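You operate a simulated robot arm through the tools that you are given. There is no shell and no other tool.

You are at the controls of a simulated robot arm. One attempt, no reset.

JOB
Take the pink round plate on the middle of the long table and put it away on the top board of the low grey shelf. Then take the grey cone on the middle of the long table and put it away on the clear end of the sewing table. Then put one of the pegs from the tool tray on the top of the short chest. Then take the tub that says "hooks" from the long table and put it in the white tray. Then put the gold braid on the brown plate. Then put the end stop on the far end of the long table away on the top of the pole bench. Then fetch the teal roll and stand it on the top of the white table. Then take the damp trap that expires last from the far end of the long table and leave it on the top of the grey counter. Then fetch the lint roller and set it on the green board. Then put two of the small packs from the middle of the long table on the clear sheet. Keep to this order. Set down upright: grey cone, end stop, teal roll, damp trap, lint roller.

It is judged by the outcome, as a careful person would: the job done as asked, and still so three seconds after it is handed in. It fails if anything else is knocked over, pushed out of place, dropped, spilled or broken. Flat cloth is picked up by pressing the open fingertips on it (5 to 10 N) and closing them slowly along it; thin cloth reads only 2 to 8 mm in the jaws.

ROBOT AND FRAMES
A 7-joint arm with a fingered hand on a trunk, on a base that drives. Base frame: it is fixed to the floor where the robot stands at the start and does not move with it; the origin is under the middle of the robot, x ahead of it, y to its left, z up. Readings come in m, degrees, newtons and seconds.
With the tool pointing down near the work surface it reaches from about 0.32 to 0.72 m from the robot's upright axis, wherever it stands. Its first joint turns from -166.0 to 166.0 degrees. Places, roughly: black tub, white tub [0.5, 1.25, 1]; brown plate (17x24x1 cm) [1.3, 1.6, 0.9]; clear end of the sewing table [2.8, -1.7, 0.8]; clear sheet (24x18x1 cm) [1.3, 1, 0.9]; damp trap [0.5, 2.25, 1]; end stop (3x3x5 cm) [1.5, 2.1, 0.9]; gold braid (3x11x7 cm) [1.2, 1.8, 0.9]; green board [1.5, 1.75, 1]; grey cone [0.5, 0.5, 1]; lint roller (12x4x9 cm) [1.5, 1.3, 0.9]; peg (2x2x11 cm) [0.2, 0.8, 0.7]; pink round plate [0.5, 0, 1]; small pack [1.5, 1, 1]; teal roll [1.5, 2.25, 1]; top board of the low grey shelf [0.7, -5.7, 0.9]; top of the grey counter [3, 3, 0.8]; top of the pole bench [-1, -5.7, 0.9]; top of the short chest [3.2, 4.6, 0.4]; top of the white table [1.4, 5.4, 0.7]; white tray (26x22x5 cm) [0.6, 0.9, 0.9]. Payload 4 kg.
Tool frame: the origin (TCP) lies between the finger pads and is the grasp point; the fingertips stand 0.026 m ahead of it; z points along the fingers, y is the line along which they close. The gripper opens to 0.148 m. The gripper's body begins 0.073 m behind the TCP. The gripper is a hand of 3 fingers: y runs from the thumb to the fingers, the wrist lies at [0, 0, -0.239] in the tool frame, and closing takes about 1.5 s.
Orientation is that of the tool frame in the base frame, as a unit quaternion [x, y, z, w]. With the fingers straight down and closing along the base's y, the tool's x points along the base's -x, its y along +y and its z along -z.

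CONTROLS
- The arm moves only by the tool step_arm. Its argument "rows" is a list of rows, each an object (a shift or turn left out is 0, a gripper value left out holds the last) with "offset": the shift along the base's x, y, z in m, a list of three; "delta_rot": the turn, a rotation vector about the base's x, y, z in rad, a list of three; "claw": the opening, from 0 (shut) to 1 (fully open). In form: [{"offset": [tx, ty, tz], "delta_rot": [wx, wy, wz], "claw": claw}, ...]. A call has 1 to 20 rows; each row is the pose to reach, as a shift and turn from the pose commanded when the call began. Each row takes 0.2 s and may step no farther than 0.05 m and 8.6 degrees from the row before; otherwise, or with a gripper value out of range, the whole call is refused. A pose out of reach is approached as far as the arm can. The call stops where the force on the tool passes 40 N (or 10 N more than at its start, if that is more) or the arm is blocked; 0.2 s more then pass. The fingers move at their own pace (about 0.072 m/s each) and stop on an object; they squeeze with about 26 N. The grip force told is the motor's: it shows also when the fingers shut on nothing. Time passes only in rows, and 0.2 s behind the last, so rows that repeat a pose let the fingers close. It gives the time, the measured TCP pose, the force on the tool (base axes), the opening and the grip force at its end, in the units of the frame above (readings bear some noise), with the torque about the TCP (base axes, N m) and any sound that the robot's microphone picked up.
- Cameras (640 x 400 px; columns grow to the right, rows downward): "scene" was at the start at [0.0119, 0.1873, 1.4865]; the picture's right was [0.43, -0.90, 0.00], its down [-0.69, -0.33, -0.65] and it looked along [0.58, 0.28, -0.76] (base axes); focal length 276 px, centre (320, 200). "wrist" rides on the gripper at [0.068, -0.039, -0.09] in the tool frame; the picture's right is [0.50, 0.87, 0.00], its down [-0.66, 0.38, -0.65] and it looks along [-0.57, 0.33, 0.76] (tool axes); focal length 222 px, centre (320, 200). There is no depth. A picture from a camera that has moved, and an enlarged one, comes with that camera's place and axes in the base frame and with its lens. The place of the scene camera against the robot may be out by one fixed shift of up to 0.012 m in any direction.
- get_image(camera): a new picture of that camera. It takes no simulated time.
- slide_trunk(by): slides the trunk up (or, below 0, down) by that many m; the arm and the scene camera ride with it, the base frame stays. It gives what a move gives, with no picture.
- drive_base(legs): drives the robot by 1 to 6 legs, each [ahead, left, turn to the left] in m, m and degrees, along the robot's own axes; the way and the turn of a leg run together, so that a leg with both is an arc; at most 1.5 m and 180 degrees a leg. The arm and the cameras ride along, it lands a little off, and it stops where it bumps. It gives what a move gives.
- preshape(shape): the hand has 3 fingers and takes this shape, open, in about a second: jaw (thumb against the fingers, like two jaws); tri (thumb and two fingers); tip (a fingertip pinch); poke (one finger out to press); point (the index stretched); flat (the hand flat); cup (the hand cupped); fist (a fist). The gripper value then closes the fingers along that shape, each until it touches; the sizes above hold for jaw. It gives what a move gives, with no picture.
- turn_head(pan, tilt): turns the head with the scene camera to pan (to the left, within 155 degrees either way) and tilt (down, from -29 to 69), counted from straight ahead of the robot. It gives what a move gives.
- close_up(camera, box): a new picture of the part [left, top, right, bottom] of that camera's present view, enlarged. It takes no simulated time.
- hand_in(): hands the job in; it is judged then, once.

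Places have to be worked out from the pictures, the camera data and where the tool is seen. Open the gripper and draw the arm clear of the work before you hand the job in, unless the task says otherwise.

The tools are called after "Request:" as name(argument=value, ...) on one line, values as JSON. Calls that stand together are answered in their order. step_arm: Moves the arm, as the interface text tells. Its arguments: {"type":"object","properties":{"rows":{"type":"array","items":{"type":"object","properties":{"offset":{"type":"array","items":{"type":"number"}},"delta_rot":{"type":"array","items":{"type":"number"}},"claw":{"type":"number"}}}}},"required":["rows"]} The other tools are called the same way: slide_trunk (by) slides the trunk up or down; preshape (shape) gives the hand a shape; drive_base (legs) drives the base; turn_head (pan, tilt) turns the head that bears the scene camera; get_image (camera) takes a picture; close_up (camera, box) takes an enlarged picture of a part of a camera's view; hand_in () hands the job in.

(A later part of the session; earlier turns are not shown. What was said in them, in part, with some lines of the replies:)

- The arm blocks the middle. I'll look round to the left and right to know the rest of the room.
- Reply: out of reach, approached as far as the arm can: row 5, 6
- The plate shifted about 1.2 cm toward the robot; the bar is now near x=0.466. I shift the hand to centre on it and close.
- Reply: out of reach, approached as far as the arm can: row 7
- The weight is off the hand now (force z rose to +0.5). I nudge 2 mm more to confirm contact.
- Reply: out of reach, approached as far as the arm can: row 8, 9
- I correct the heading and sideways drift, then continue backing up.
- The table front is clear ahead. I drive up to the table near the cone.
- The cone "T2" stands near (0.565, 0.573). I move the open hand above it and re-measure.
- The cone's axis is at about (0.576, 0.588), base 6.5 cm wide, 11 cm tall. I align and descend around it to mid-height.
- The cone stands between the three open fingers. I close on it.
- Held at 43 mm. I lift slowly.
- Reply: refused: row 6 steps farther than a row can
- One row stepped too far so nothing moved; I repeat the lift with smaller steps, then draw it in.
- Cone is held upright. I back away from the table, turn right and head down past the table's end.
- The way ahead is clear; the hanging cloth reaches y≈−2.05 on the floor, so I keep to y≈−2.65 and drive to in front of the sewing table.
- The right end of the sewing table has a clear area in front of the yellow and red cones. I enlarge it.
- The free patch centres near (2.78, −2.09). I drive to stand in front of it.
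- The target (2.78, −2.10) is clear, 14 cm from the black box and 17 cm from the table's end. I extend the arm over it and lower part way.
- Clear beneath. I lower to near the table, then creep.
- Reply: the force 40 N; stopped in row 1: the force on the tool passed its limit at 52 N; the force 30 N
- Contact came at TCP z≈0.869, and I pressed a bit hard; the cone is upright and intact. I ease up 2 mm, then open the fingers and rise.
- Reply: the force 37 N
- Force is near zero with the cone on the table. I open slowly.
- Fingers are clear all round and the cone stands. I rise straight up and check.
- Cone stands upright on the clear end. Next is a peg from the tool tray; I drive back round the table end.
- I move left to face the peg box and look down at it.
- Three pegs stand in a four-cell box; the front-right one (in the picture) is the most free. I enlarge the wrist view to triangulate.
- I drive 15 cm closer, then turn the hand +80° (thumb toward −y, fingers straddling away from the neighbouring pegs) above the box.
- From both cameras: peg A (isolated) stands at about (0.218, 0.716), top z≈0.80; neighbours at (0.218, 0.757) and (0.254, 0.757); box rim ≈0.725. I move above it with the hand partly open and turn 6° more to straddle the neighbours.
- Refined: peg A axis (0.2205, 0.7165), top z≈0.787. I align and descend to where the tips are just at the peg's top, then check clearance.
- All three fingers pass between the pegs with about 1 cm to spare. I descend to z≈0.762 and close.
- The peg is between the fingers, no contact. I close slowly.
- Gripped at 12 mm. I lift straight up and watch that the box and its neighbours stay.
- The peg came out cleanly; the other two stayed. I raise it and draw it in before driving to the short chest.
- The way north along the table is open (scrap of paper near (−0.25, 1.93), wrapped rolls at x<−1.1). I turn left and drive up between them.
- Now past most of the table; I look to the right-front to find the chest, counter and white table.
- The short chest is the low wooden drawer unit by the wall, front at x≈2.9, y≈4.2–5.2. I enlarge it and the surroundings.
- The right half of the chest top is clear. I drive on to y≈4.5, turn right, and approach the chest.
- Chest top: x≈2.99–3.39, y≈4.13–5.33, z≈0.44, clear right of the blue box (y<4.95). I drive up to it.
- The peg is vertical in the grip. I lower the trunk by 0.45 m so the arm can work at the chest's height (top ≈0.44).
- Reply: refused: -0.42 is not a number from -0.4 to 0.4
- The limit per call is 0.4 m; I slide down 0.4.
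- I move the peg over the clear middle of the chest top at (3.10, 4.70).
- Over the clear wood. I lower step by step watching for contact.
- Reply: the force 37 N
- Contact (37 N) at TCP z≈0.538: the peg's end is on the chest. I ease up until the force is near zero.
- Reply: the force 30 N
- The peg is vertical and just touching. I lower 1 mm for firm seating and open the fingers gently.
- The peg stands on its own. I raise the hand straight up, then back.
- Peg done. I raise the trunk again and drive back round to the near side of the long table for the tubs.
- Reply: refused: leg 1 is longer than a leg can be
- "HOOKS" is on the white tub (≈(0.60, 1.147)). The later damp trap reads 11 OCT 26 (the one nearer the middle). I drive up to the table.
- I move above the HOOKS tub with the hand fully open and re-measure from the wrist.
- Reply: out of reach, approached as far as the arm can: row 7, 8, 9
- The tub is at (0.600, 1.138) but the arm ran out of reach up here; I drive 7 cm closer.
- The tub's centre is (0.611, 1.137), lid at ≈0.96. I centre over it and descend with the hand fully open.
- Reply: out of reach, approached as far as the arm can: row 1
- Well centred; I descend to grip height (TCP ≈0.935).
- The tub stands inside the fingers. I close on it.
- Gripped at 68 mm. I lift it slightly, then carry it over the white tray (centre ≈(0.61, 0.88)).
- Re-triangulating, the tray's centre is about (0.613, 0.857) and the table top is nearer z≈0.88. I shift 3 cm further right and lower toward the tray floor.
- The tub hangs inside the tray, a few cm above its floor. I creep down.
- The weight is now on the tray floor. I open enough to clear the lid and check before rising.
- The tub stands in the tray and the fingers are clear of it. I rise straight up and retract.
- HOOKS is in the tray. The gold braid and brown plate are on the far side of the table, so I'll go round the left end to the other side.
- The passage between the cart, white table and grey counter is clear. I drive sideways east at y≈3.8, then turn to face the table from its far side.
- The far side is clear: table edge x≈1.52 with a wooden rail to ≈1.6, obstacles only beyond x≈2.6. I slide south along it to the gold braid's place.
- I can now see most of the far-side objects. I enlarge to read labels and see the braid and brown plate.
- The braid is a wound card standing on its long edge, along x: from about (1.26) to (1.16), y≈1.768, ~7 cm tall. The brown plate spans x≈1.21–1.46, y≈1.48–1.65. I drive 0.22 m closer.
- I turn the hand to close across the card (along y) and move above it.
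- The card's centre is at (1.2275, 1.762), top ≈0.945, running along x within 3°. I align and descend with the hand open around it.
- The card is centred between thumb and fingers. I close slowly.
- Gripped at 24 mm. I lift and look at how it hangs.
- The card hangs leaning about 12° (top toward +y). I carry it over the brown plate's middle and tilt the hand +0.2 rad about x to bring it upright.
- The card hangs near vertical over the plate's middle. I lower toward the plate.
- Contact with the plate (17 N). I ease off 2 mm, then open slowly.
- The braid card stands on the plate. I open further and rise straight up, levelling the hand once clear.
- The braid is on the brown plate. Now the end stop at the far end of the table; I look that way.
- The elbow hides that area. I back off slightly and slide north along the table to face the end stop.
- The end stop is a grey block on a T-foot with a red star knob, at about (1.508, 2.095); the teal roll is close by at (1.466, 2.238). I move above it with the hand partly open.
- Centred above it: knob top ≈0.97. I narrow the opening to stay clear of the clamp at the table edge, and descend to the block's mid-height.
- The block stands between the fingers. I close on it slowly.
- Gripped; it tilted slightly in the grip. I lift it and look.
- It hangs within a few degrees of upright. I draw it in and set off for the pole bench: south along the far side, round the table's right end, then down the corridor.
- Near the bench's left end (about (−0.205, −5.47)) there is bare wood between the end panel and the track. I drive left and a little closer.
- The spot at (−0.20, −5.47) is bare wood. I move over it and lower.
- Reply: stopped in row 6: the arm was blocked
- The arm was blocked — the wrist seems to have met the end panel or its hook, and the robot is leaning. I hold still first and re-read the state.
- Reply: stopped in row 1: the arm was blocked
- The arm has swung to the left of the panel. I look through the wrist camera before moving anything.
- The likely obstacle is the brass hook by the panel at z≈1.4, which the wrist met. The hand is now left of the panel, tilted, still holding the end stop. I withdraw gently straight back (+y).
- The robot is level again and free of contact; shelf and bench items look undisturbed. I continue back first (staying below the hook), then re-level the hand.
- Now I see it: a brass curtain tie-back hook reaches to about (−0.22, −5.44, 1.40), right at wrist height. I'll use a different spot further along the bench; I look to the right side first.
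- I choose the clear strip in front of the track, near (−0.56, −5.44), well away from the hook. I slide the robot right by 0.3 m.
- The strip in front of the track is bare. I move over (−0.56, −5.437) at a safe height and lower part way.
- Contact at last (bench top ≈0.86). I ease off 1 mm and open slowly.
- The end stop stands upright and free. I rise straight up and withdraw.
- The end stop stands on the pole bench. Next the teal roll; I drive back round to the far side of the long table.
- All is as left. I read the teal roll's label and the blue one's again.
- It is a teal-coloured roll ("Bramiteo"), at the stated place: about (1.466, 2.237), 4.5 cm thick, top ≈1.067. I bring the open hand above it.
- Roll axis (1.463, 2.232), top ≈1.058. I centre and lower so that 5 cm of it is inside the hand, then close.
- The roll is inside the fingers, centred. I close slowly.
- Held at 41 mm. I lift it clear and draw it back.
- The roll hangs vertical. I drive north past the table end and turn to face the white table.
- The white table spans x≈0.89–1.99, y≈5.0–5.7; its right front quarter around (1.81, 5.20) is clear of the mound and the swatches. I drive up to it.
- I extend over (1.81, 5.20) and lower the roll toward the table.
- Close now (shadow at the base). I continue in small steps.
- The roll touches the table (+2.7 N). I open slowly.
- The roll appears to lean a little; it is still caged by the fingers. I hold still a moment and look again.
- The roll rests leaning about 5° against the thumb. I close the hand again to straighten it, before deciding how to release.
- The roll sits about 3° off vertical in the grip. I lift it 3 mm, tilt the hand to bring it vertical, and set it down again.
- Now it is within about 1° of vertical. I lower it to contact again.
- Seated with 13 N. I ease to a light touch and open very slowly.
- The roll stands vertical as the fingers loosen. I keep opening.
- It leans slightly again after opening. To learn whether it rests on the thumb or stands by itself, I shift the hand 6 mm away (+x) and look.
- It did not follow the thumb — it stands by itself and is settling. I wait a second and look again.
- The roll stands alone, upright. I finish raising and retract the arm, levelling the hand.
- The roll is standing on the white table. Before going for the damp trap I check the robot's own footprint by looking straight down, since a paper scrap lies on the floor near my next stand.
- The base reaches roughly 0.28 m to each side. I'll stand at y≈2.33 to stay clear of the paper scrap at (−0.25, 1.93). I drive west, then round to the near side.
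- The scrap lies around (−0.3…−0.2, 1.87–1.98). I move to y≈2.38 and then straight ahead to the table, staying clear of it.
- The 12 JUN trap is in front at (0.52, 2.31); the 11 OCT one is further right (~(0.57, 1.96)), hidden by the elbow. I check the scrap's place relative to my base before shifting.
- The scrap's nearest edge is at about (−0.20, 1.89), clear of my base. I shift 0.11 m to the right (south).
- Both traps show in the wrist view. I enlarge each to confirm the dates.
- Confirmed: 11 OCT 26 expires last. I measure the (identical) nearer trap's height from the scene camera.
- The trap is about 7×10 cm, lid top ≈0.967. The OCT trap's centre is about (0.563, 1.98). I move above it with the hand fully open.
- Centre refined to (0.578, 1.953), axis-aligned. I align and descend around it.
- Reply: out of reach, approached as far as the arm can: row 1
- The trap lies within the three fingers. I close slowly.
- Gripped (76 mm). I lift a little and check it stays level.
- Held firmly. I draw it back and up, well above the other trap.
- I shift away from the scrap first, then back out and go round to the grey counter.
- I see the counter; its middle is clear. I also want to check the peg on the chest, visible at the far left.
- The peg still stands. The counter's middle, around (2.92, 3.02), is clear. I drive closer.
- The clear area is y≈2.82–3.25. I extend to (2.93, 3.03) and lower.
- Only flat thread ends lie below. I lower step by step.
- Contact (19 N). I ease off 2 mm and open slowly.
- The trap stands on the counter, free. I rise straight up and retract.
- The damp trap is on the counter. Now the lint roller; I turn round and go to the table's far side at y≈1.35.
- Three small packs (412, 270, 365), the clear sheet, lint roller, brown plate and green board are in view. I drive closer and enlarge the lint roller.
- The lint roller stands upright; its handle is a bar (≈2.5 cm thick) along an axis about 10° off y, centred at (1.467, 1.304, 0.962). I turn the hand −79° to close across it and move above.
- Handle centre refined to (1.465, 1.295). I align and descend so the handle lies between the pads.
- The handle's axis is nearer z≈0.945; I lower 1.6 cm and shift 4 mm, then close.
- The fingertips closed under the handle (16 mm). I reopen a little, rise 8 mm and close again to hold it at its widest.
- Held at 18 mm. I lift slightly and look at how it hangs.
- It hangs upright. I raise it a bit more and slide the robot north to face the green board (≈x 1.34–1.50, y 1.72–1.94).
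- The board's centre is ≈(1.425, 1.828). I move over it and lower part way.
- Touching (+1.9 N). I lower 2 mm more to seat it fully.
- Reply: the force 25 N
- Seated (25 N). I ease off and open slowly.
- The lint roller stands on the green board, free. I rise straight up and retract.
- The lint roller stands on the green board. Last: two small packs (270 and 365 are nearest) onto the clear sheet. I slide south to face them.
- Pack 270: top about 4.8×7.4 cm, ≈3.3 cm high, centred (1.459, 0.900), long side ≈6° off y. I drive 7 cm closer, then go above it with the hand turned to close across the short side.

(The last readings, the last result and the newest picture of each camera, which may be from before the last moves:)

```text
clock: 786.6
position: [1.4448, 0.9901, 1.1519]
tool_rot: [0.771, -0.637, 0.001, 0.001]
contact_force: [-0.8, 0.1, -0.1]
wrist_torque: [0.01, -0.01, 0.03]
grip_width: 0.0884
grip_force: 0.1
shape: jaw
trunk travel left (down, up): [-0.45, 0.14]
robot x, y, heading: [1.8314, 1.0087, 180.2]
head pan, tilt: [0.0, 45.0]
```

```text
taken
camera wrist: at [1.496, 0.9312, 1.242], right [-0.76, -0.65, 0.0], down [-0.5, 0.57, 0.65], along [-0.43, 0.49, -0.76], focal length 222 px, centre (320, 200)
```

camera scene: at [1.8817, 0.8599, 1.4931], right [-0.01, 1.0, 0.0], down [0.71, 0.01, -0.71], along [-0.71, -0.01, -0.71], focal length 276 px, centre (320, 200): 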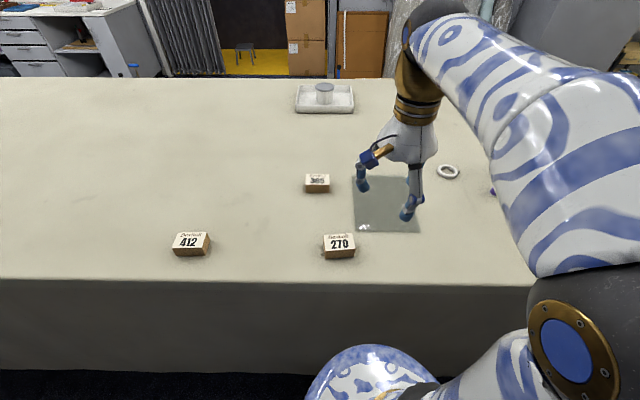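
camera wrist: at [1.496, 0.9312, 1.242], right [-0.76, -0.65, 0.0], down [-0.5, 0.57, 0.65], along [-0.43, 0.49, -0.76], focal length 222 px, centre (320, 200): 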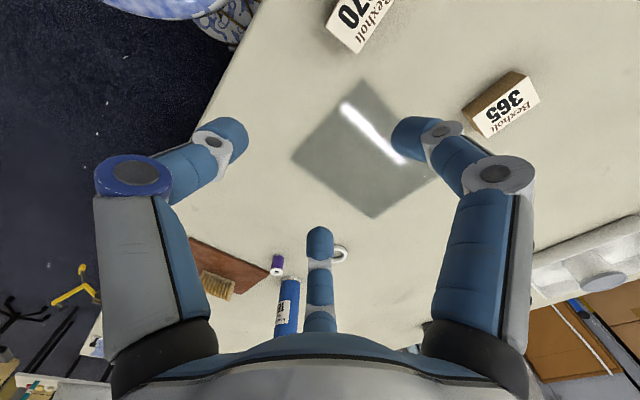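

Request:
step_arm(rows=[{"offset": [0.005, -0.03, -0.02], "delta_rot": [0, 0, -0.041], "claw": 0.75}, {"offset": [0.01, -0.06, -0.05], "delta_rot": [0, 0, -0.082], "claw": 0.75}, {"offset": [0.014, -0.09, -0.08], "delta_rot": [0, 0, -0.082], "claw": 0.75}, {"offset": [0.014, -0.09, -0.12], "delta_rot": [0, 0, -0.082], "claw": 0.75}, {"offset": [0.014, -0.09, -0.12], "delta_rot": [0, 0, -0.082], "claw": 0.75}])

Request:
get_image(camera="wrist")

Request:
close_up(camera="wrist", box=[250, 40, 390, 160])

```text
clock: 787.8
position: [1.4613, 0.8996, 1.0313]
tool_rot: [0.744, -0.668, 0.001, 0.0]
contact_force: [0.2, 0.1, -1.3]
wrist_torque: [-0.02, 0.0, -0.03]
grip_width: 0.1108
grip_force: 0.0
shape: jaw
trunk travel left (down, up): [-0.45, 0.14]
robot x, y, heading: [1.8312, 1.005, 179.9]
head pan, tilt: [0.0, 45.0]
```

```text
taken
camera wrist: at [1.5056, 0.8362, 1.1217], right [-0.81, -0.59, 0.0], down [-0.45, 0.61, 0.65], along [-0.38, 0.53, -0.76], focal length 222 px, centre (320, 200)
```

wrist: 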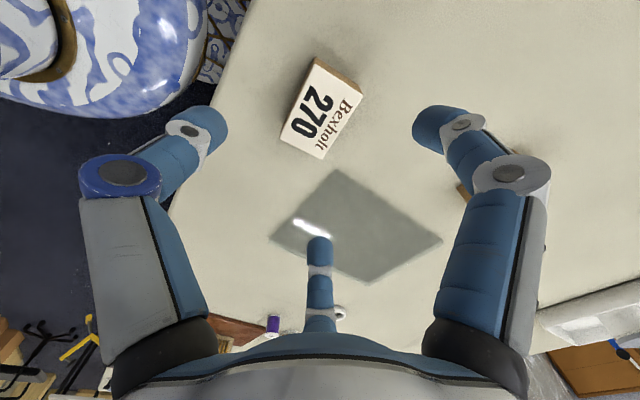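

```text
3.33 times, centred on (320, 100) of wrist
camera zoom: at [1.5056, 0.8362, 1.1217], right [-0.81, -0.59, 0.0], down [-0.45, 0.61, 0.65], along [-0.38, 0.53, -0.76], focal length 740 px, centre (320, 533)
```

zoom: 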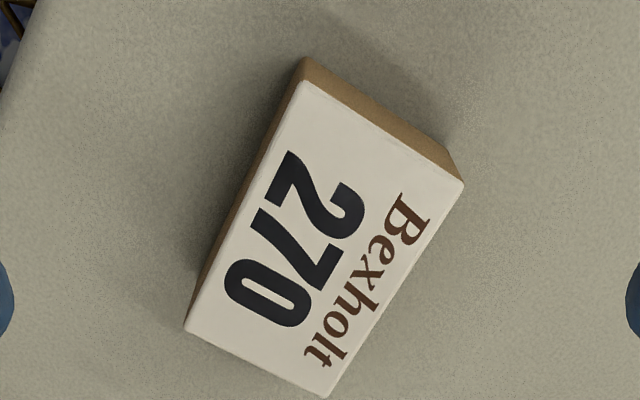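

Aligned to within 1 mm. I open fully and descend around the pack.

Request:
step_arm(rows=[{"offset": [0.001, 0.001, -0.03], "claw": 1.0}, {"offset": [0.001, 0.001, -0.06], "claw": 1.0}, {"offset": [0.001, 0.001, -0.09], "claw": 1.0}, {"offset": [0.001, 0.001, -0.108], "claw": 1.0}, {"offset": [0.001, 0.001, -0.116], "claw": 1.0}, {"offset": [0.001, 0.001, -0.116], "claw": 1.0}])

Request:
get_image(camera="wrist")

Request:
close_up(camera="scene", box=[270, 170, 400, 280])

```text
clock: 789.2
position: [1.46, 0.9002, 0.9175]
tool_rot: [0.744, -0.668, 0.001, 0.0]
contact_force: [0.4, -0.3, 0.2]
wrist_torque: [0.03, 0.01, 0.01]
grip_width: 0.148
grip_force: 0.1
shape: jaw
trunk travel left (down, up): [-0.45, 0.14]
robot x, y, heading: [1.8293, 1.007, 179.8]
head pan, tilt: [0.0, 45.0]
```

```text
taken
camera wrist: at [1.5055, 0.8375, 1.0068], right [-0.81, -0.59, 0.0], down [-0.45, 0.61, 0.65], along [-0.38, 0.53, -0.76], focal length 222 px, centre (320, 200)
```

wrist: 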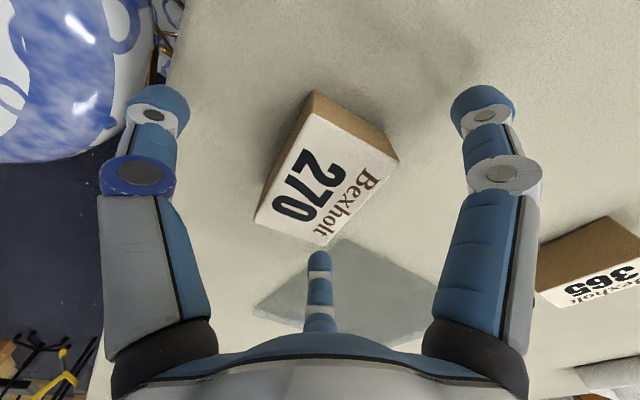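

```text
3.64 times, centred on (335, 225) of scene
camera zoom: at [1.8111, 0.8597, 1.4931], right [0.0, 1.0, 0.0], down [0.71, 0.0, -0.71], along [-0.71, 0.0, -0.71], focal length 1002 px, centre (266, 109)
```

zoom: 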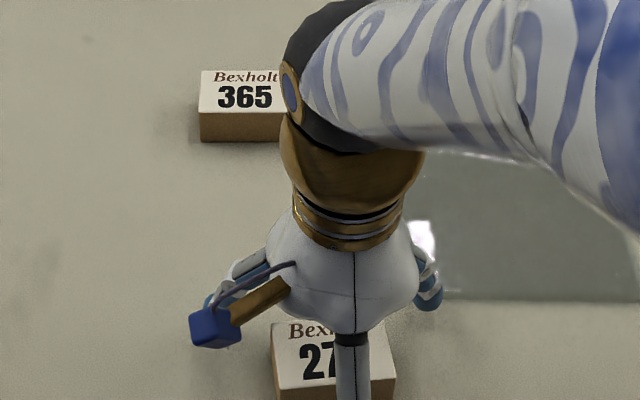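

Request:
step_arm(rows=[{"offset": [0, 0, -0.004], "claw": 0.9}, {"offset": [0, 0, -0.005], "claw": 0.75}, {"offset": [0, 0, -0.005], "claw": 0.6}, {"offset": [0, 0, -0.005], "claw": 0.48}, {"offset": [0, 0, -0.005], "claw": 0.38}, {"offset": [0, 0, -0.005], "claw": 0.25}, {"offset": [0, 0, -0.005], "claw": 0.1}, {"offset": [0, 0, -0.005], "claw": 0.0}, {"offset": [0, 0, -0.005], "claw": 0.0}])

Request:
get_image(camera="wrist")

```text
clock: 791.2
position: [1.4606, 0.902, 0.9117]
tool_rot: [0.743, -0.669, 0.001, 0.001]
contact_force: [0.8, 0.4, -0.5]
wrist_torque: [0.01, 0.01, 0.04]
grip_width: 0.0538
grip_force: 26.0
shape: jaw
trunk travel left (down, up): [-0.45, 0.14]
robot x, y, heading: [1.8312, 1.0, 180.2]
head pan, tilt: [0.0, 45.0]
```

```text
taken
camera wrist: at [1.5056, 0.8385, 1.0021], right [-0.81, -0.59, 0.0], down [-0.45, 0.61, 0.65], along [-0.38, 0.53, -0.76], focal length 222 px, centre (320, 200)
```

wrist: 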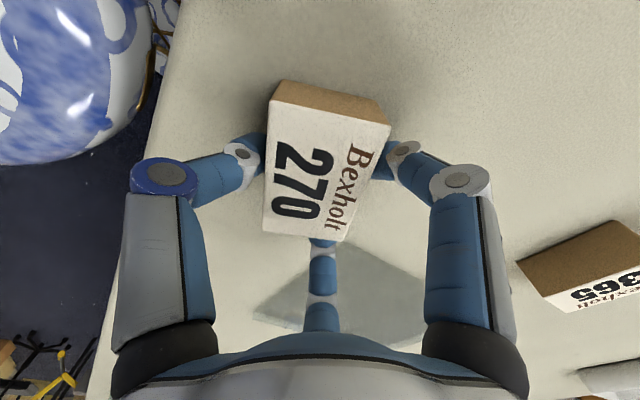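

Gripped; the pack turned a little in the hand, which is harmless. I lift and check.

Request:
step_arm(rows=[{"offset": [0, 0, 0.008]}, {"offset": [0, 0, 0.025]}, {"offset": [0, 0, 0.05]}, {"offset": [0, 0, 0.08]}, {"offset": [0, 0, 0.1]}, {"offset": [0, 0, 0.1]}])

Request:
get_image(camera="wrist")

Request:
close_up(camera="scene", box=[270, 140, 430, 280])

```text
clock: 792.6
position: [1.4623, 0.9023, 1.0099]
tool_rot: [0.744, -0.668, 0.002, 0.0]
contact_force: [0.6, -0.1, -0.7]
wrist_torque: [0.01, 0.03, 0.0]
grip_width: 0.0535
grip_force: 26.1
shape: jaw
trunk travel left (down, up): [-0.45, 0.14]
robot x, y, heading: [1.8322, 1.0063, 180.1]
head pan, tilt: [0.0, 45.0]
```

```text
taken
camera wrist: at [1.5068, 0.8388, 1.0997], right [-0.81, -0.59, 0.0], down [-0.45, 0.61, 0.65], along [-0.38, 0.53, -0.76], focal length 222 px, centre (320, 200)
```

wrist: 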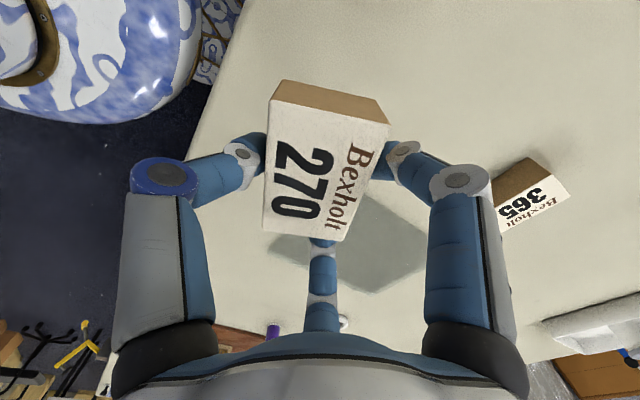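

```text
2.86 times, centred on (350, 210) of scene
camera zoom: at [1.8111, 0.8597, 1.4931], right [0.0, 1.0, 0.0], down [0.71, 0.0, -0.71], along [-0.71, 0.0, -0.71], focal length 787 px, centre (234, 171)
```

zoom: 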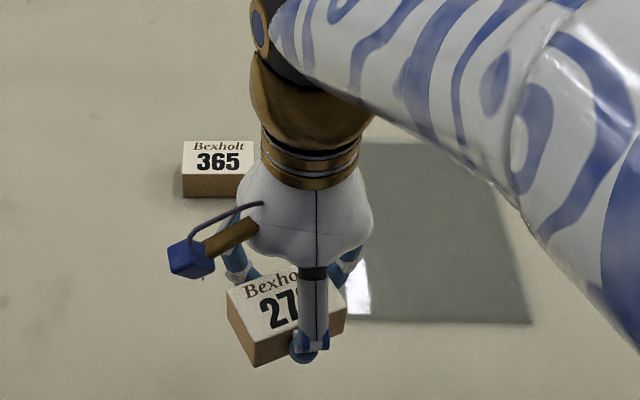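

Held firmly. I carry it over the near half of the clear sheet (target (1.345, 1.045)).

Request:
step_arm(rows=[{"offset": [-0.024, 0.03, 0.01]}, {"offset": [-0.048, 0.06, 0.01]}, {"offset": [-0.072, 0.09, 0.01]}, {"offset": [-0.096, 0.12, 0.0]}, {"offset": [-0.117, 0.145, -0.01]}, {"offset": [-0.117, 0.145, -0.03]}, {"offset": [-0.117, 0.145, -0.05]}, {"offset": [-0.117, 0.145, -0.06]}])

Request:
get_image(camera="wrist")

Request:
close_up(camera="scene", box=[270, 140, 450, 280])

```text
clock: 794.4
position: [1.3431, 1.0487, 0.9519]
tool_rot: [0.744, -0.669, 0.001, 0.001]
contact_force: [0.5, 0.4, -1.2]
wrist_torque: [0.02, 0.04, 0.02]
grip_width: 0.0535
grip_force: 26.1
shape: jaw
trunk travel left (down, up): [-0.45, 0.14]
robot x, y, heading: [1.8347, 1.0058, 180.1]
head pan, tilt: [0.0, 45.0]
```

```text
taken
camera wrist: at [1.3882, 0.9847, 1.0408], right [-0.81, -0.59, 0.0], down [-0.45, 0.61, 0.65], along [-0.38, 0.53, -0.76], focal length 222 px, centre (320, 200)
```

wrist: 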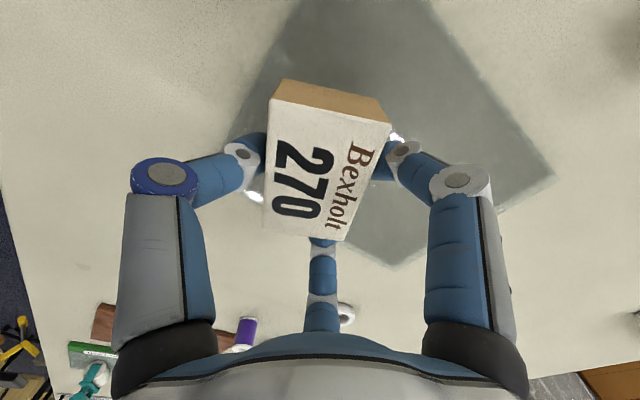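

```text
2.86 times, centred on (360, 210) of scene
camera zoom: at [1.8108, 0.8598, 1.4932], right [0.0, 1.0, 0.0], down [0.71, 0.0, -0.71], along [-0.71, 0.0, -0.71], focal length 787 px, centre (206, 171)
```

zoom: 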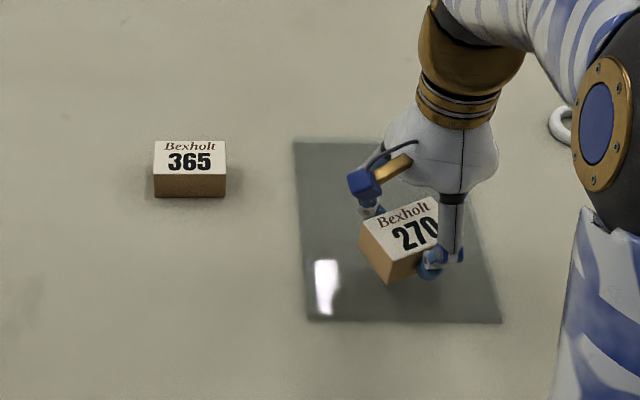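

Over the sheet's near half. I shift 8 mm inward and lower in steps.

Request:
step_arm(rows=[{"offset": [-0.004, 0, -0.008]}, {"offset": [-0.008, 0, -0.016]}, {"offset": [-0.008, 0, -0.021]}])

```text
clock: 795.2
position: [1.3355, 1.0469, 0.93]
tool_rot: [0.743, -0.669, 0.002, 0.001]
contact_force: [-0.1, -0.8, -1.0]
wrist_torque: [0.02, 0.01, 0.03]
grip_width: 0.0536
grip_force: 26.0
shape: jaw
trunk travel left (down, up): [-0.45, 0.14]
robot x, y, heading: [1.8263, 1.0048, 179.9]
head pan, tilt: [0.0, 45.0]
```

Request:
step_arm(rows=[{"offset": [0, 0, -0.003]}, {"offset": [0, 0, -0.006]}])

```text
clock: 795.8
position: [1.335, 1.0464, 0.9236]
tool_rot: [0.744, -0.668, 0.001, 0.001]
contact_force: [0.1, 0.1, 0.0]
wrist_torque: [-0.01, 0.02, -0.03]
grip_width: 0.0532
grip_force: 25.9
shape: jaw
trunk travel left (down, up): [-0.45, 0.14]
robot x, y, heading: [1.8336, 1.0055, 180.3]
head pan, tilt: [0.0, 45.0]
```

Request:
step_arm(rows=[{"offset": [0, 0, -0.002]}, {"offset": [0, 0, -0.004]}])

```text
clock: 796.4
position: [1.3361, 1.0457, 0.921]
tool_rot: [0.744, -0.668, 0.001, 0.0]
contact_force: [-0.7, 0.2, 6.7]
wrist_torque: [-0.02, -0.18, -0.04]
grip_width: 0.0533
grip_force: 26.0
shape: jaw
trunk travel left (down, up): [-0.45, 0.14]
robot x, y, heading: [1.8319, 1.0074, 180.2]
head pan, tilt: [0.0, 45.0]
```

Contact (6.7 N). I open gently, rising a few millimetres as the fingers clear.

Request:
step_arm(rows=[{"offset": [0, 0, 0.001]}, {"offset": [0, 0, 0.001], "claw": 0.38}, {"offset": [0, 0, 0.001], "claw": 0.41}, {"offset": [0, 0, 0.001], "claw": 0.45}, {"offset": [0, 0, 0.002], "claw": 0.5}, {"offset": [0, 0, 0.003], "claw": 0.56}, {"offset": [0, 0, 0.004], "claw": 0.62}, {"offset": [0, 0, 0.005], "claw": 0.68}, {"offset": [0, 0, 0.005], "claw": 0.7}, {"offset": [0, 0, 0.005], "claw": 0.7}])

Request:
get_image(camera="wrist")

Request:
close_up(camera="scene", box=[310, 160, 450, 280])

```text
clock: 798.6
position: [1.3357, 1.0471, 0.9255]
tool_rot: [0.744, -0.668, 0.001, 0.001]
contact_force: [-0.3, -0.3, 0.2]
wrist_torque: [0.01, 0.01, -0.03]
grip_width: 0.1029
grip_force: 0.3
shape: jaw
trunk travel left (down, up): [-0.45, 0.14]
robot x, y, heading: [1.8268, 1.0074, 180.1]
head pan, tilt: [0.0, 45.0]
```

```text
taken
camera wrist: at [1.3809, 0.9841, 1.0151], right [-0.81, -0.59, 0.0], down [-0.45, 0.61, 0.65], along [-0.38, 0.53, -0.76], focal length 222 px, centre (320, 200)
```

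wrist: 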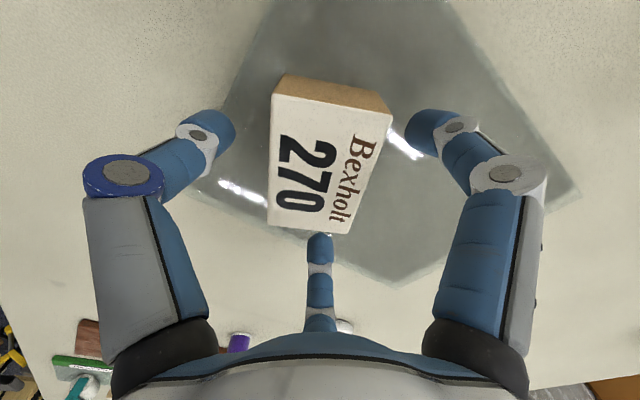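

```text
3.33 times, centred on (380, 220) of scene
camera zoom: at [1.811, 0.8598, 1.4932], right [0.0, 1.0, 0.0], down [0.71, 0.0, -0.71], along [-0.71, 0.0, -0.71], focal length 919 px, centre (120, 133)
```

zoom: 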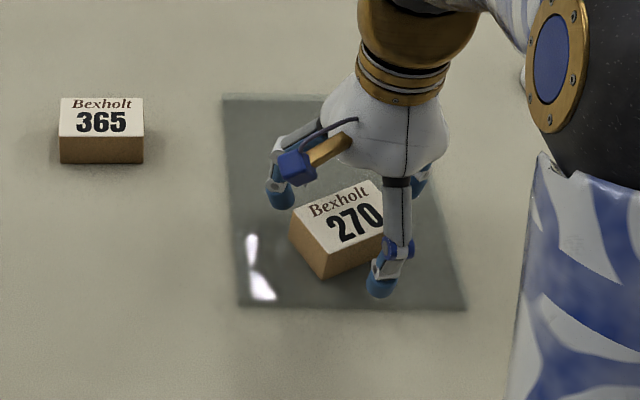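

Pack 270 rests on the sheet, fingers clear. I rise and go for pack 365.

Request:
step_arm(rows=[{"offset": [0, 0, 0.015]}, {"offset": [0, 0, 0.035]}, {"offset": [0, 0, 0.065]}, {"offset": [0, 0, 0.1]}, {"offset": [-0.02, -0.03, 0.11]}, {"offset": [-0.04, -0.07, 0.11]}, {"offset": [-0.06, -0.11, 0.11]}, {"offset": [-0.08, -0.15, 0.11]}, {"offset": [-0.1, -0.18, 0.11]}, {"offset": [-0.115, -0.21, 0.11]}, {"offset": [-0.115, -0.21, 0.11]}])

Request:
get_image(camera="wrist")

Request:
get_image(camera="scene")

```text
clock: 801.0
position: [1.2202, 0.8312, 1.0339]
tool_rot: [0.743, -0.669, 0.001, 0.0]
contact_force: [-0.5, -0.4, -0.3]
wrist_torque: [0.0, -0.02, 0.0]
grip_width: 0.103
grip_force: 0.0
shape: jaw
trunk travel left (down, up): [-0.45, 0.14]
robot x, y, heading: [1.8292, 1.012, 179.9]
head pan, tilt: [0.0, 45.0]
```

```text
taken
camera wrist: at [1.2652, 0.7685, 1.1238], right [-0.81, -0.59, 0.0], down [-0.45, 0.61, 0.65], along [-0.38, 0.53, -0.76], focal length 222 px, centre (320, 200)
```

wrist: 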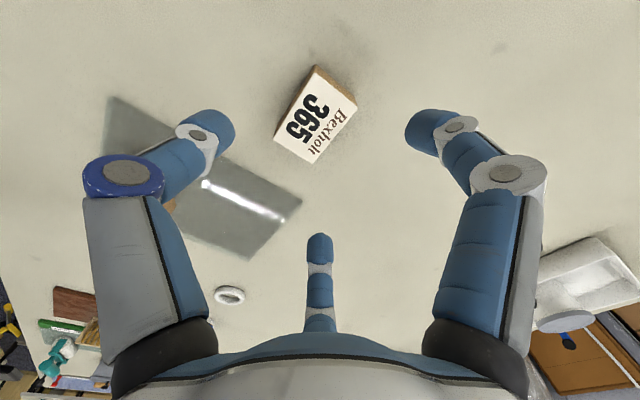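

```text
taken
camera scene: at [1.8109, 0.8595, 1.4931], right [0.0, 1.0, 0.0], down [0.71, 0.0, -0.71], along [-0.71, 0.0, -0.71], focal length 276 px, centre (320, 200)
```

scene: 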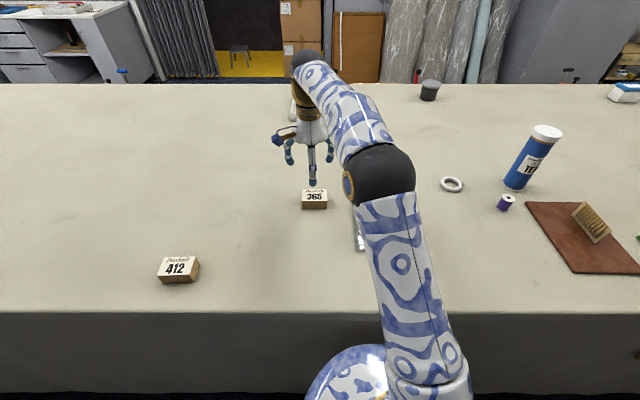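

Request:
close_up(camera="wrist", box=[250, 50, 380, 170])

```text
3.33 times, centred on (315, 110) of wrist
camera zoom: at [1.2652, 0.7685, 1.1238], right [-0.81, -0.59, 0.0], down [-0.45, 0.61, 0.65], along [-0.38, 0.53, -0.76], focal length 740 px, centre (337, 500)
```

zoom: 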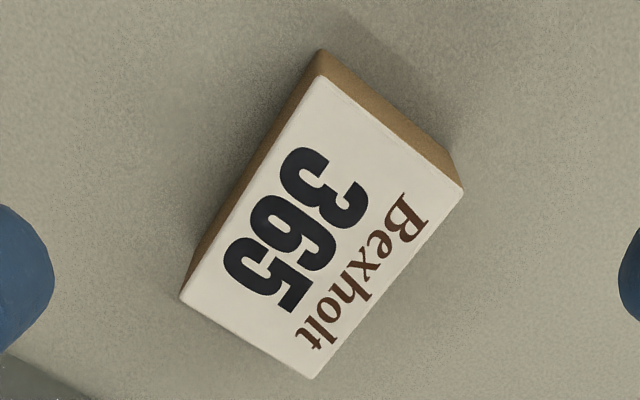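

Pack 365 is centred at (1.220, 0.841), long side along y. I align, turn −6°, open fully and descend.

Request:
step_arm(rows=[{"offset": [0.001, 0.009, -0.01], "delta_rot": [0, 0, -0.105], "claw": 1.0}, {"offset": [0.001, 0.009, -0.04], "delta_rot": [0, 0, -0.105], "claw": 1.0}, {"offset": [0.001, 0.009, -0.07], "delta_rot": [0, 0, -0.105], "claw": 1.0}, {"offset": [0.001, 0.009, -0.095], "delta_rot": [0, 0, -0.105], "claw": 1.0}, {"offset": [0.001, 0.009, -0.112], "delta_rot": [0, 0, -0.105], "claw": 1.0}, {"offset": [0.001, 0.009, -0.12], "delta_rot": [0, 0, -0.105], "claw": 1.0}, {"offset": [0.001, 0.009, -0.12], "delta_rot": [0, 0, -0.105], "claw": 1.0}])

Request:
get_image(camera="wrist")

```text
clock: 802.6
position: [1.2219, 0.8449, 0.9151]
tool_rot: [-0.707, 0.707, -0.001, 0.0]
contact_force: [0.2, 0.3, 0.3]
wrist_torque: [-0.01, 0.0, -0.04]
grip_width: 0.148
grip_force: 0.1
shape: jaw
trunk travel left (down, up): [-0.45, 0.14]
robot x, y, heading: [1.8316, 1.0058, 179.9]
head pan, tilt: [0.0, 45.0]
```

```text
taken
camera wrist: at [1.2597, 0.7773, 1.005], right [-0.87, -0.5, 0.0], down [-0.38, 0.66, 0.65], along [-0.33, 0.56, -0.76], focal length 222 px, centre (320, 200)
```

wrist: 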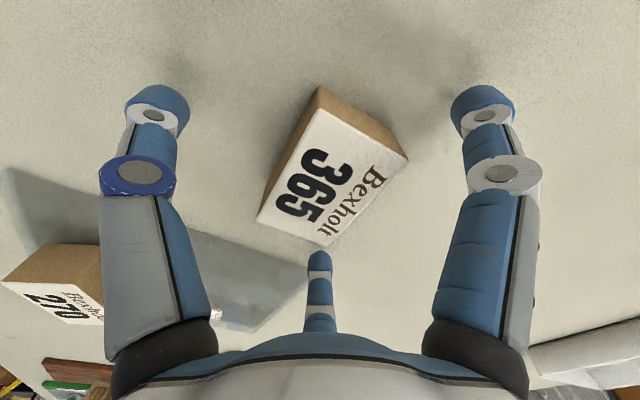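

Centred. I close on it slowly.

Request:
step_arm(rows=[{"offset": [0, 0, -0.003], "claw": 0.85}, {"offset": [0, 0, -0.003], "claw": 0.7}, {"offset": [0, 0, -0.003], "claw": 0.58}, {"offset": [0, 0, -0.003], "claw": 0.48}, {"offset": [0, 0, -0.003], "claw": 0.38}, {"offset": [0, 0, -0.003], "claw": 0.25}, {"offset": [0, 0, -0.003], "claw": 0.1}, {"offset": [0, 0, -0.003], "claw": 0.0}, {"offset": [0, 0, -0.003], "claw": 0.0}])

Request:
get_image(camera="wrist")

```text
clock: 804.6
position: [1.2197, 0.8443, 0.9118]
tool_rot: [0.708, -0.707, 0.001, 0.0]
contact_force: [0.6, -0.3, -0.2]
wrist_torque: [0.03, -0.03, 0.02]
grip_width: 0.0517
grip_force: 25.9
shape: jaw
trunk travel left (down, up): [-0.45, 0.14]
robot x, y, heading: [1.8322, 1.0104, 180.2]
head pan, tilt: [0.0, 45.0]
```

```text
taken
camera wrist: at [1.2597, 0.7772, 1.0023], right [-0.87, -0.5, 0.0], down [-0.38, 0.66, 0.65], along [-0.33, 0.56, -0.76], focal length 222 px, centre (320, 200)
```

wrist: 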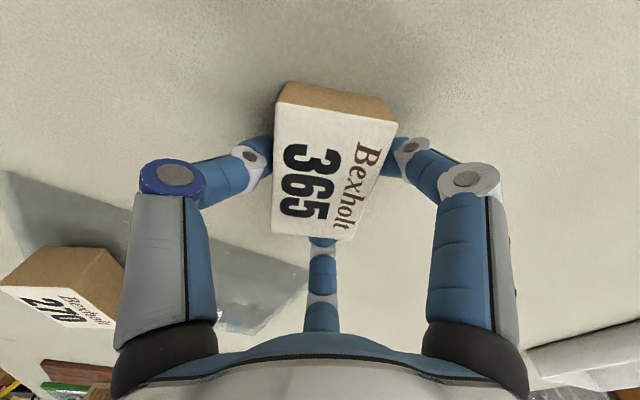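

Gripped. I lift and carry it to the far half of the sheet, at (1.213, 1.022), leaving room beside pack 270.

Request:
step_arm(rows=[{"offset": [0, 0, 0.01]}, {"offset": [0, 0, 0.03]}, {"offset": [0, 0, 0.06]}, {"offset": [0, 0.01, 0.09]}, {"offset": [-0.002, 0.05, 0.1]}, {"offset": [-0.004, 0.09, 0.1]}, {"offset": [-0.006, 0.13, 0.1]}, {"offset": [-0.007, 0.17, 0.1]}, {"offset": [-0.007, 0.178, 0.08]}, {"offset": [-0.007, 0.178, 0.05]}, {"offset": [-0.007, 0.178, 0.04]}])

Request:
get_image(camera="wrist")

Request:
close_up(camera="scene", box=[300, 130, 450, 270])

```text
clock: 807.0
position: [1.2136, 1.0239, 0.9528]
tool_rot: [0.707, -0.707, 0.001, 0.0]
contact_force: [-0.4, 0.0, -0.8]
wrist_torque: [-0.02, -0.01, -0.02]
grip_width: 0.0514
grip_force: 26.3
shape: jaw
trunk travel left (down, up): [-0.45, 0.14]
robot x, y, heading: [1.8285, 1.0085, 179.9]
head pan, tilt: [0.0, 45.0]
```

```text
taken
camera wrist: at [1.252, 0.9564, 1.0424], right [-0.87, -0.5, 0.0], down [-0.38, 0.66, 0.65], along [-0.33, 0.56, -0.76], focal length 222 px, centre (320, 200)
```

wrist: 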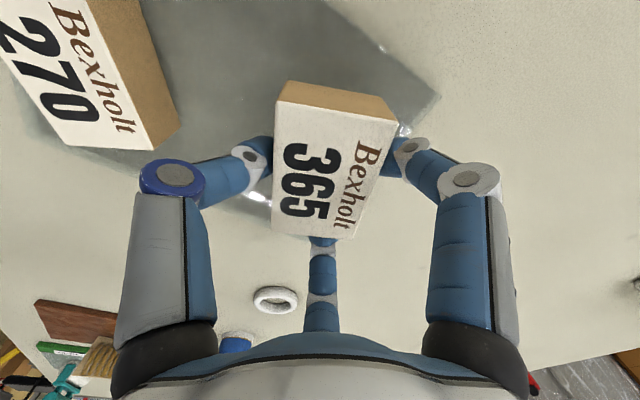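

```text
2.86 times, centred on (375, 200) of scene
camera zoom: at [1.8108, 0.8598, 1.4932], right [0.0, 1.0, 0.0], down [0.71, 0.0, -0.71], along [-0.71, 0.0, -0.71], focal length 787 px, centre (163, 200)
```

zoom: 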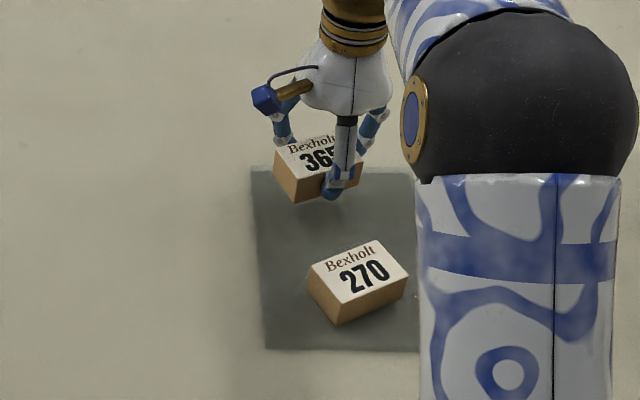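

The far-left corner of the sheet is at (1.162, 0.955), so the pack is inside. I shift 5 mm inward and lower.

Request:
step_arm(rows=[{"offset": [0.003, 0.002, -0.008]}, {"offset": [0.005, 0.004, -0.016]}, {"offset": [0.005, 0.004, -0.022]}, {"offset": [0.005, 0.004, -0.026]}])

```text
clock: 808.0
position: [1.2193, 1.0268, 0.9264]
tool_rot: [-0.707, 0.707, -0.001, 0.001]
contact_force: [0.1, 0.2, -0.9]
wrist_torque: [0.02, 0.01, 0.01]
grip_width: 0.0513
grip_force: 25.7
shape: jaw
trunk travel left (down, up): [-0.45, 0.14]
robot x, y, heading: [1.8284, 1.0081, 180.0]
head pan, tilt: [0.0, 45.0]
```

Request:
step_arm(rows=[{"offset": [0, 0, -0.003]}, {"offset": [0, 0, -0.005]}])

```text
clock: 808.6
position: [1.2203, 1.0265, 0.922]
tool_rot: [0.707, -0.707, 0.001, 0.001]
contact_force: [-0.5, 1.1, 1.9]
wrist_torque: [-0.05, -0.09, -0.02]
grip_width: 0.0512
grip_force: 25.7
shape: jaw
trunk travel left (down, up): [-0.45, 0.14]
robot x, y, heading: [1.8298, 1.0111, 180.0]
head pan, tilt: [0.0, 45.0]
```

Touching. One more millimetre, then I open only partly (to ~0.075 m) and rise.

Request:
step_arm(rows=[{"offset": [0, 0, -0.001]}, {"offset": [0, 0, -0.001], "claw": 0.36}, {"offset": [0, 0, -0.001], "claw": 0.39}, {"offset": [0, 0, 0.0], "claw": 0.42}, {"offset": [0, 0, 0.001], "claw": 0.45}, {"offset": [0, 0, 0.002], "claw": 0.48}, {"offset": [0, 0, 0.003], "claw": 0.52}, {"offset": [0, 0, 0.003], "claw": 0.53}, {"offset": [0, 0, 0.003], "claw": 0.53}])

Request:
get_image(camera="wrist")

Request:
close_up(camera="scene", box=[300, 130, 450, 270])

```text
clock: 810.6
position: [1.2208, 1.0273, 0.9243]
tool_rot: [0.707, -0.707, 0.002, 0.0]
contact_force: [1.0, 0.4, -0.2]
wrist_torque: [0.0, 0.0, 0.01]
grip_width: 0.0776
grip_force: 0.1
shape: jaw
trunk travel left (down, up): [-0.45, 0.14]
robot x, y, heading: [1.8273, 1.0072, 180.0]
head pan, tilt: [0.0, 45.0]
```

```text
taken
camera wrist: at [1.2592, 0.9596, 1.0135], right [-0.87, -0.5, 0.0], down [-0.38, 0.66, 0.65], along [-0.33, 0.56, -0.76], focal length 222 px, centre (320, 200)
```

wrist: 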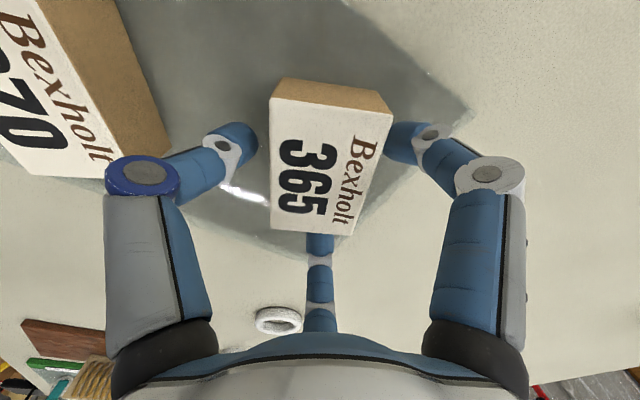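

```text
2.86 times, centred on (375, 200) of scene
camera zoom: at [1.811, 0.8598, 1.4932], right [0.0, 1.0, 0.0], down [0.71, 0.0, -0.71], along [-0.71, 0.0, -0.71], focal length 787 px, centre (163, 200)
```

zoom: 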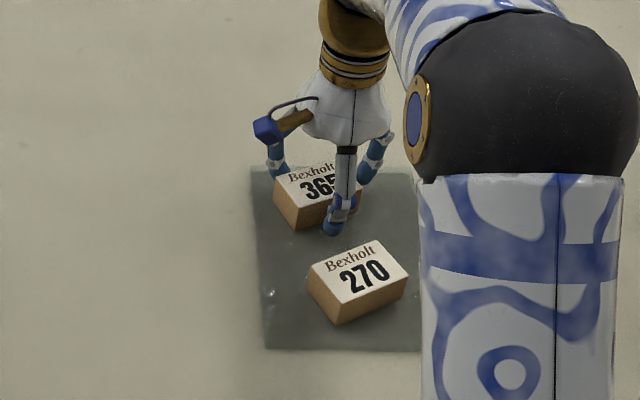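

Both packs are on the sheet. I rise straight up and withdraw the arm.

Request:
step_arm(rows=[{"offset": [0, 0, 0.015]}, {"offset": [0, 0, 0.035]}, {"offset": [0, 0, 0.065]}, {"offset": [0, 0, 0.1]}, {"offset": [0, 0, 0.14]}, {"offset": [0.03, 0, 0.17]}, {"offset": [0.07, 0, 0.19]}, {"offset": [0.11, 0, 0.21]}, {"offset": [0.15, 0, 0.22]}, {"offset": [0.19, 0, 0.22]}, {"offset": [0.22, 0, 0.22]}])

Request:
get_image(camera="scene")

Request:
close_up(camera="scene", box=[280, 140, 460, 270])

```text
clock: 813.0
position: [1.4399, 1.0276, 1.1476]
tool_rot: [-0.707, 0.707, -0.001, -0.001]
contact_force: [0.1, -0.1, 0.8]
wrist_torque: [-0.03, 0.04, 0.0]
grip_width: 0.0783
grip_force: 0.1
shape: jaw
trunk travel left (down, up): [-0.45, 0.14]
robot x, y, heading: [1.8332, 1.0081, 179.8]
head pan, tilt: [0.0, 45.0]
```

```text
taken
camera scene: at [1.8114, 0.8597, 1.4932], right [0.0, 1.0, 0.0], down [0.71, 0.0, -0.71], along [-0.71, 0.0, -0.71], focal length 276 px, centre (320, 200)
```

scene: 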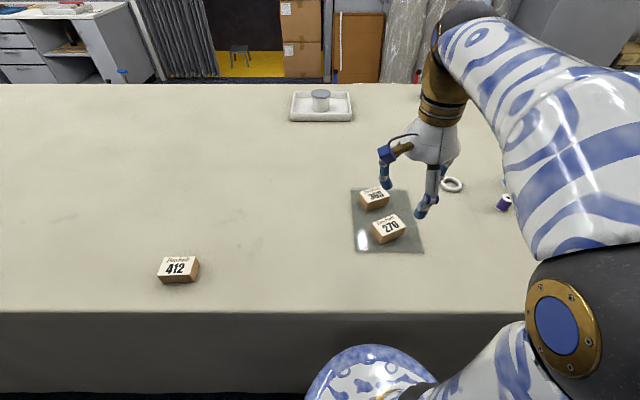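

```text
3.08 times, centred on (370, 205) of scene
camera zoom: at [1.8114, 0.8597, 1.4932], right [0.0, 1.0, 0.0], down [0.71, 0.0, -0.71], along [-0.71, 0.0, -0.71], focal length 848 px, centre (166, 185)
```

zoom: 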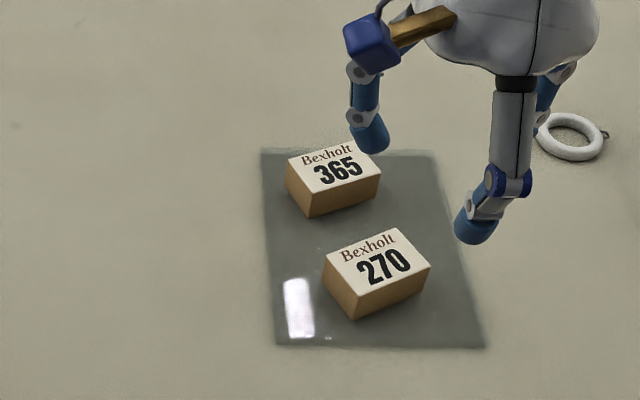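

Both packs lie on the sheet and 412 is untouched. I take a last look along the table to check the braid and the lint roller.

Request:
drive_base(legs=[[-0.2, 0, 0]])

Request:
turn_head(pan=-20, tilt=30)

Request:
get_image(camera="scene")

```text
clock: 814.6
position: [1.6458, 1.0272, 1.1469]
tool_rot: [0.708, -0.706, 0.001, 0.001]
contact_force: [-0.3, -0.1, 0.1]
wrist_torque: [0.02, 0.0, -0.01]
grip_width: 0.0781
grip_force: 0.0
shape: jaw
trunk travel left (down, up): [-0.45, 0.14]
robot x, y, heading: [2.0331, 1.0056, -180.0]
head pan, tilt: [0.0, 45.0]
```

```text
clock: 815.4
position: [1.6453, 1.0268, 1.1481]
tool_rot: [0.709, -0.706, 0.001, 0.001]
contact_force: [0.0, 0.6, 0.1]
wrist_torque: [-0.02, 0.02, 0.01]
grip_width: 0.0779
grip_force: 0.0
shape: jaw
trunk travel left (down, up): [-0.45, 0.14]
robot x, y, heading: [2.0327, 1.0063, -179.8]
head pan, tilt: [-20.0, 30.0]
```

```text
taken
camera scene: at [2.0129, 0.8908, 1.5157], right [0.34, 0.94, 0.0], down [0.47, -0.17, -0.87], along [-0.81, 0.29, -0.5], focal length 276 px, centre (320, 200)
```

scene: 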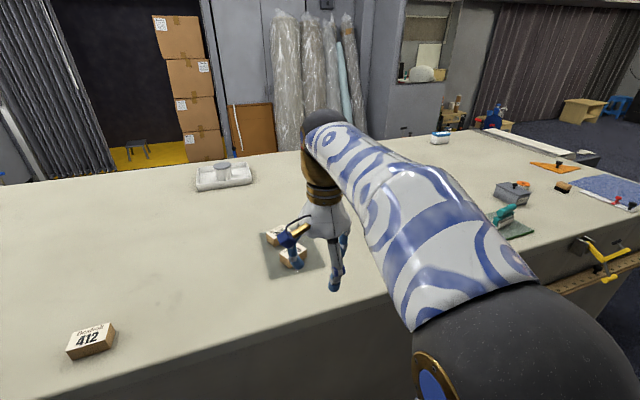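

I slide north a little for an unobstructed look at the braid and open the gripper fully.

Request:
step_arm(rows=[{"claw": 1.0}, {"claw": 1.0}, {"claw": 1.0}, {"claw": 1.0}])

Request:
drive_base(legs=[[0, -0.7, 0]])

Request:
turn_head(pan=5, tilt=35)

Request:
get_image(camera="scene")

```text
clock: 816.4
position: [1.6447, 1.0275, 1.1462]
tool_rot: [0.708, -0.706, 0.0, 0.0]
contact_force: [1.3, 0.4, 0.7]
wrist_torque: [-0.02, -0.03, -0.04]
grip_width: 0.1477
grip_force: 0.1
shape: jaw
trunk travel left (down, up): [-0.45, 0.14]
robot x, y, heading: [2.0374, 1.0073, -179.8]
head pan, tilt: [-20.0, 30.0]
```

```text
clock: 820.3
position: [1.6471, 1.7387, 1.1474]
tool_rot: [-0.706, 0.708, -0.001, -0.001]
contact_force: [0.8, 0.6, 0.3]
wrist_torque: [0.03, 0.01, -0.01]
grip_width: 0.1478
grip_force: 0.0
shape: jaw
trunk travel left (down, up): [-0.45, 0.14]
robot x, y, heading: [2.0335, 1.7131, 179.8]
head pan, tilt: [-20.0, 30.0]
```

```text
clock: 821.2
position: [1.6462, 1.7404, 1.147]
tool_rot: [-0.706, 0.708, -0.001, -0.001]
contact_force: [0.3, -0.2, -0.8]
wrist_torque: [0.0, 0.02, 0.02]
grip_width: 0.1481
grip_force: 0.1
shape: jaw
trunk travel left (down, up): [-0.45, 0.14]
robot x, y, heading: [2.0374, 1.721, 179.8]
head pan, tilt: [5.0, 35.0]
```

```text
taken
camera scene: at [2.01, 1.5611, 1.508], right [-0.08, 1.0, 0.0], down [0.57, 0.05, -0.82], along [-0.82, -0.07, -0.57], focal length 276 px, centre (320, 200)
```

scene: 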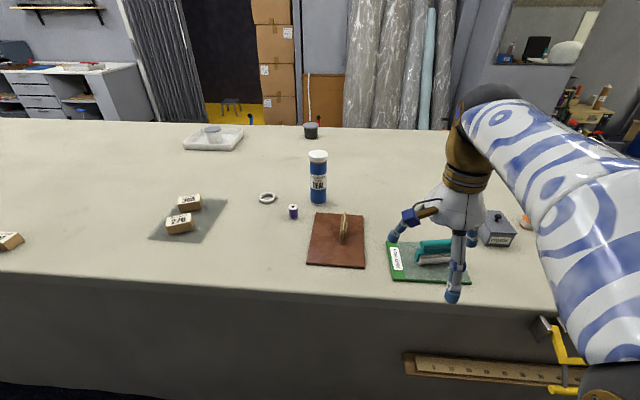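

Everything on the table is in place. One last check toward the white table and the counter.

Request:
turn_head(pan=-105, tilt=15)

Request:
get_image(camera="scene")

```text
clock: 823.1
position: [1.6458, 1.7392, 1.1469]
tool_rot: [-0.706, 0.709, 0.0, -0.001]
contact_force: [-1.0, -0.5, -0.4]
wrist_torque: [0.03, 0.0, 0.01]
grip_width: 0.148
grip_force: 0.0
shape: jaw
trunk travel left (down, up): [-0.45, 0.14]
robot x, y, heading: [2.0414, 1.7181, 179.9]
head pan, tilt: [-105.0, 15.0]
```

```text
taken
camera scene: at [2.1223, 1.6584, 1.54], right [0.96, -0.26, 0.0], down [-0.07, -0.25, -0.97], along [0.25, 0.93, -0.26], focal length 276 px, centre (320, 200)
```

scene: 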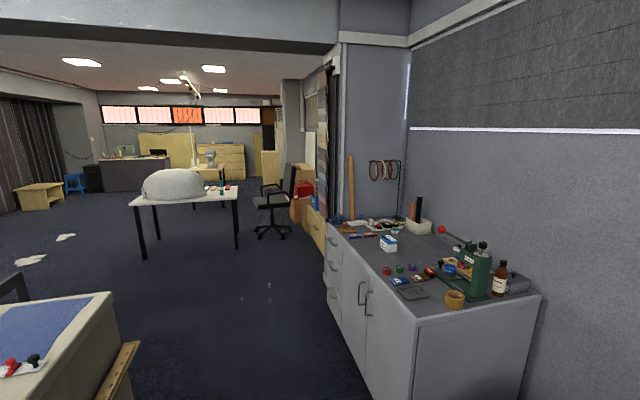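

Request:
close_up(camera="scene", box=[120, 150, 260, 240])

Request:
close_up(camera="scene", box=[330, 200, 470, 310])

```text
4.44 times, centred on (190, 195) of scene
camera zoom: at [2.1223, 1.6584, 1.54], right [0.96, -0.26, 0.0], down [-0.07, -0.25, -0.97], along [0.25, 0.93, -0.26], focal length 1225 px, centre (898, 222)
```

zoom: 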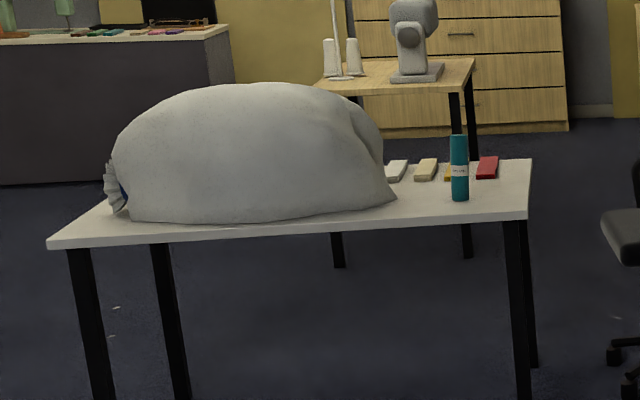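

```text
3.64 times, centred on (400, 255) of scene
camera zoom: at [2.1223, 1.6584, 1.54], right [0.96, -0.26, 0.0], down [-0.07, -0.25, -0.97], along [0.25, 0.93, -0.26], focal length 1002 px, centre (29, 0)
```

zoom: 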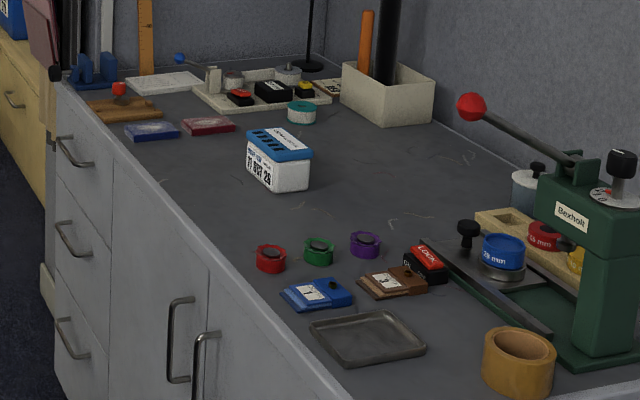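

The teal roll stands upright on the white table and the damp trap on the grey counter; all other placements are checked, the gripper is open and the arm is clear of the table. I hand the job in.

Request:
hand_in()

```text
The job is handed in.
```

I did all ten tasks in the order you gave and handed the job in. I haven't been shown the judging result.

| Item | Where I left it | How |
|---|---|---|
| Pink round plate | top board of the low grey shelf, on a clear patch at the left end | flat |
| Grey cone | right end of the sewing table, at about (2.78, -2.10) | upright |
| One peg from the tool tray | top of the short chest | standing on end |
| "Hooks" tub (the white one) | white tray | upright |
| Gold braid | brown plate | on its edge |
| End stop | top of the pole bench, about 2 cm from its front edge | upright |
| Teal roll | top of the white table | upright |
| Damp trap dated 11 Oct 26 (the other says 12 Jun 26) | top of the grey counter | upright |
| Lint roller | green board | upright |
| Small packs 270 and 365 | clear sheet | flat |

- **Bump at the pole bench:** while bringing the end stop over, the arm hit the brass curtain hook above the bench and the robot tilted for a moment. I backed off and put the end stop further along. In the pictures afterwards, nothing on the bench or the shelf beside it had moved.
- **Cone position:** your rough place for the clear end was (2.8, -1.7). That spot was taken up by a black box and other things, so I used the bare area between them and the table's right end.
- **Which teal roll:** there is also a blue tube labelled "TEAL". I took the teal-coloured roll because it stood at the place you gave.

At the end I saw the tub, braid, lint roller, packs, teal roll and damp trap in place. I last saw the plate, cone and end stop in place when I let go of each, and the peg still standing later while I was at the counter. I did not go back to check those four at the end.
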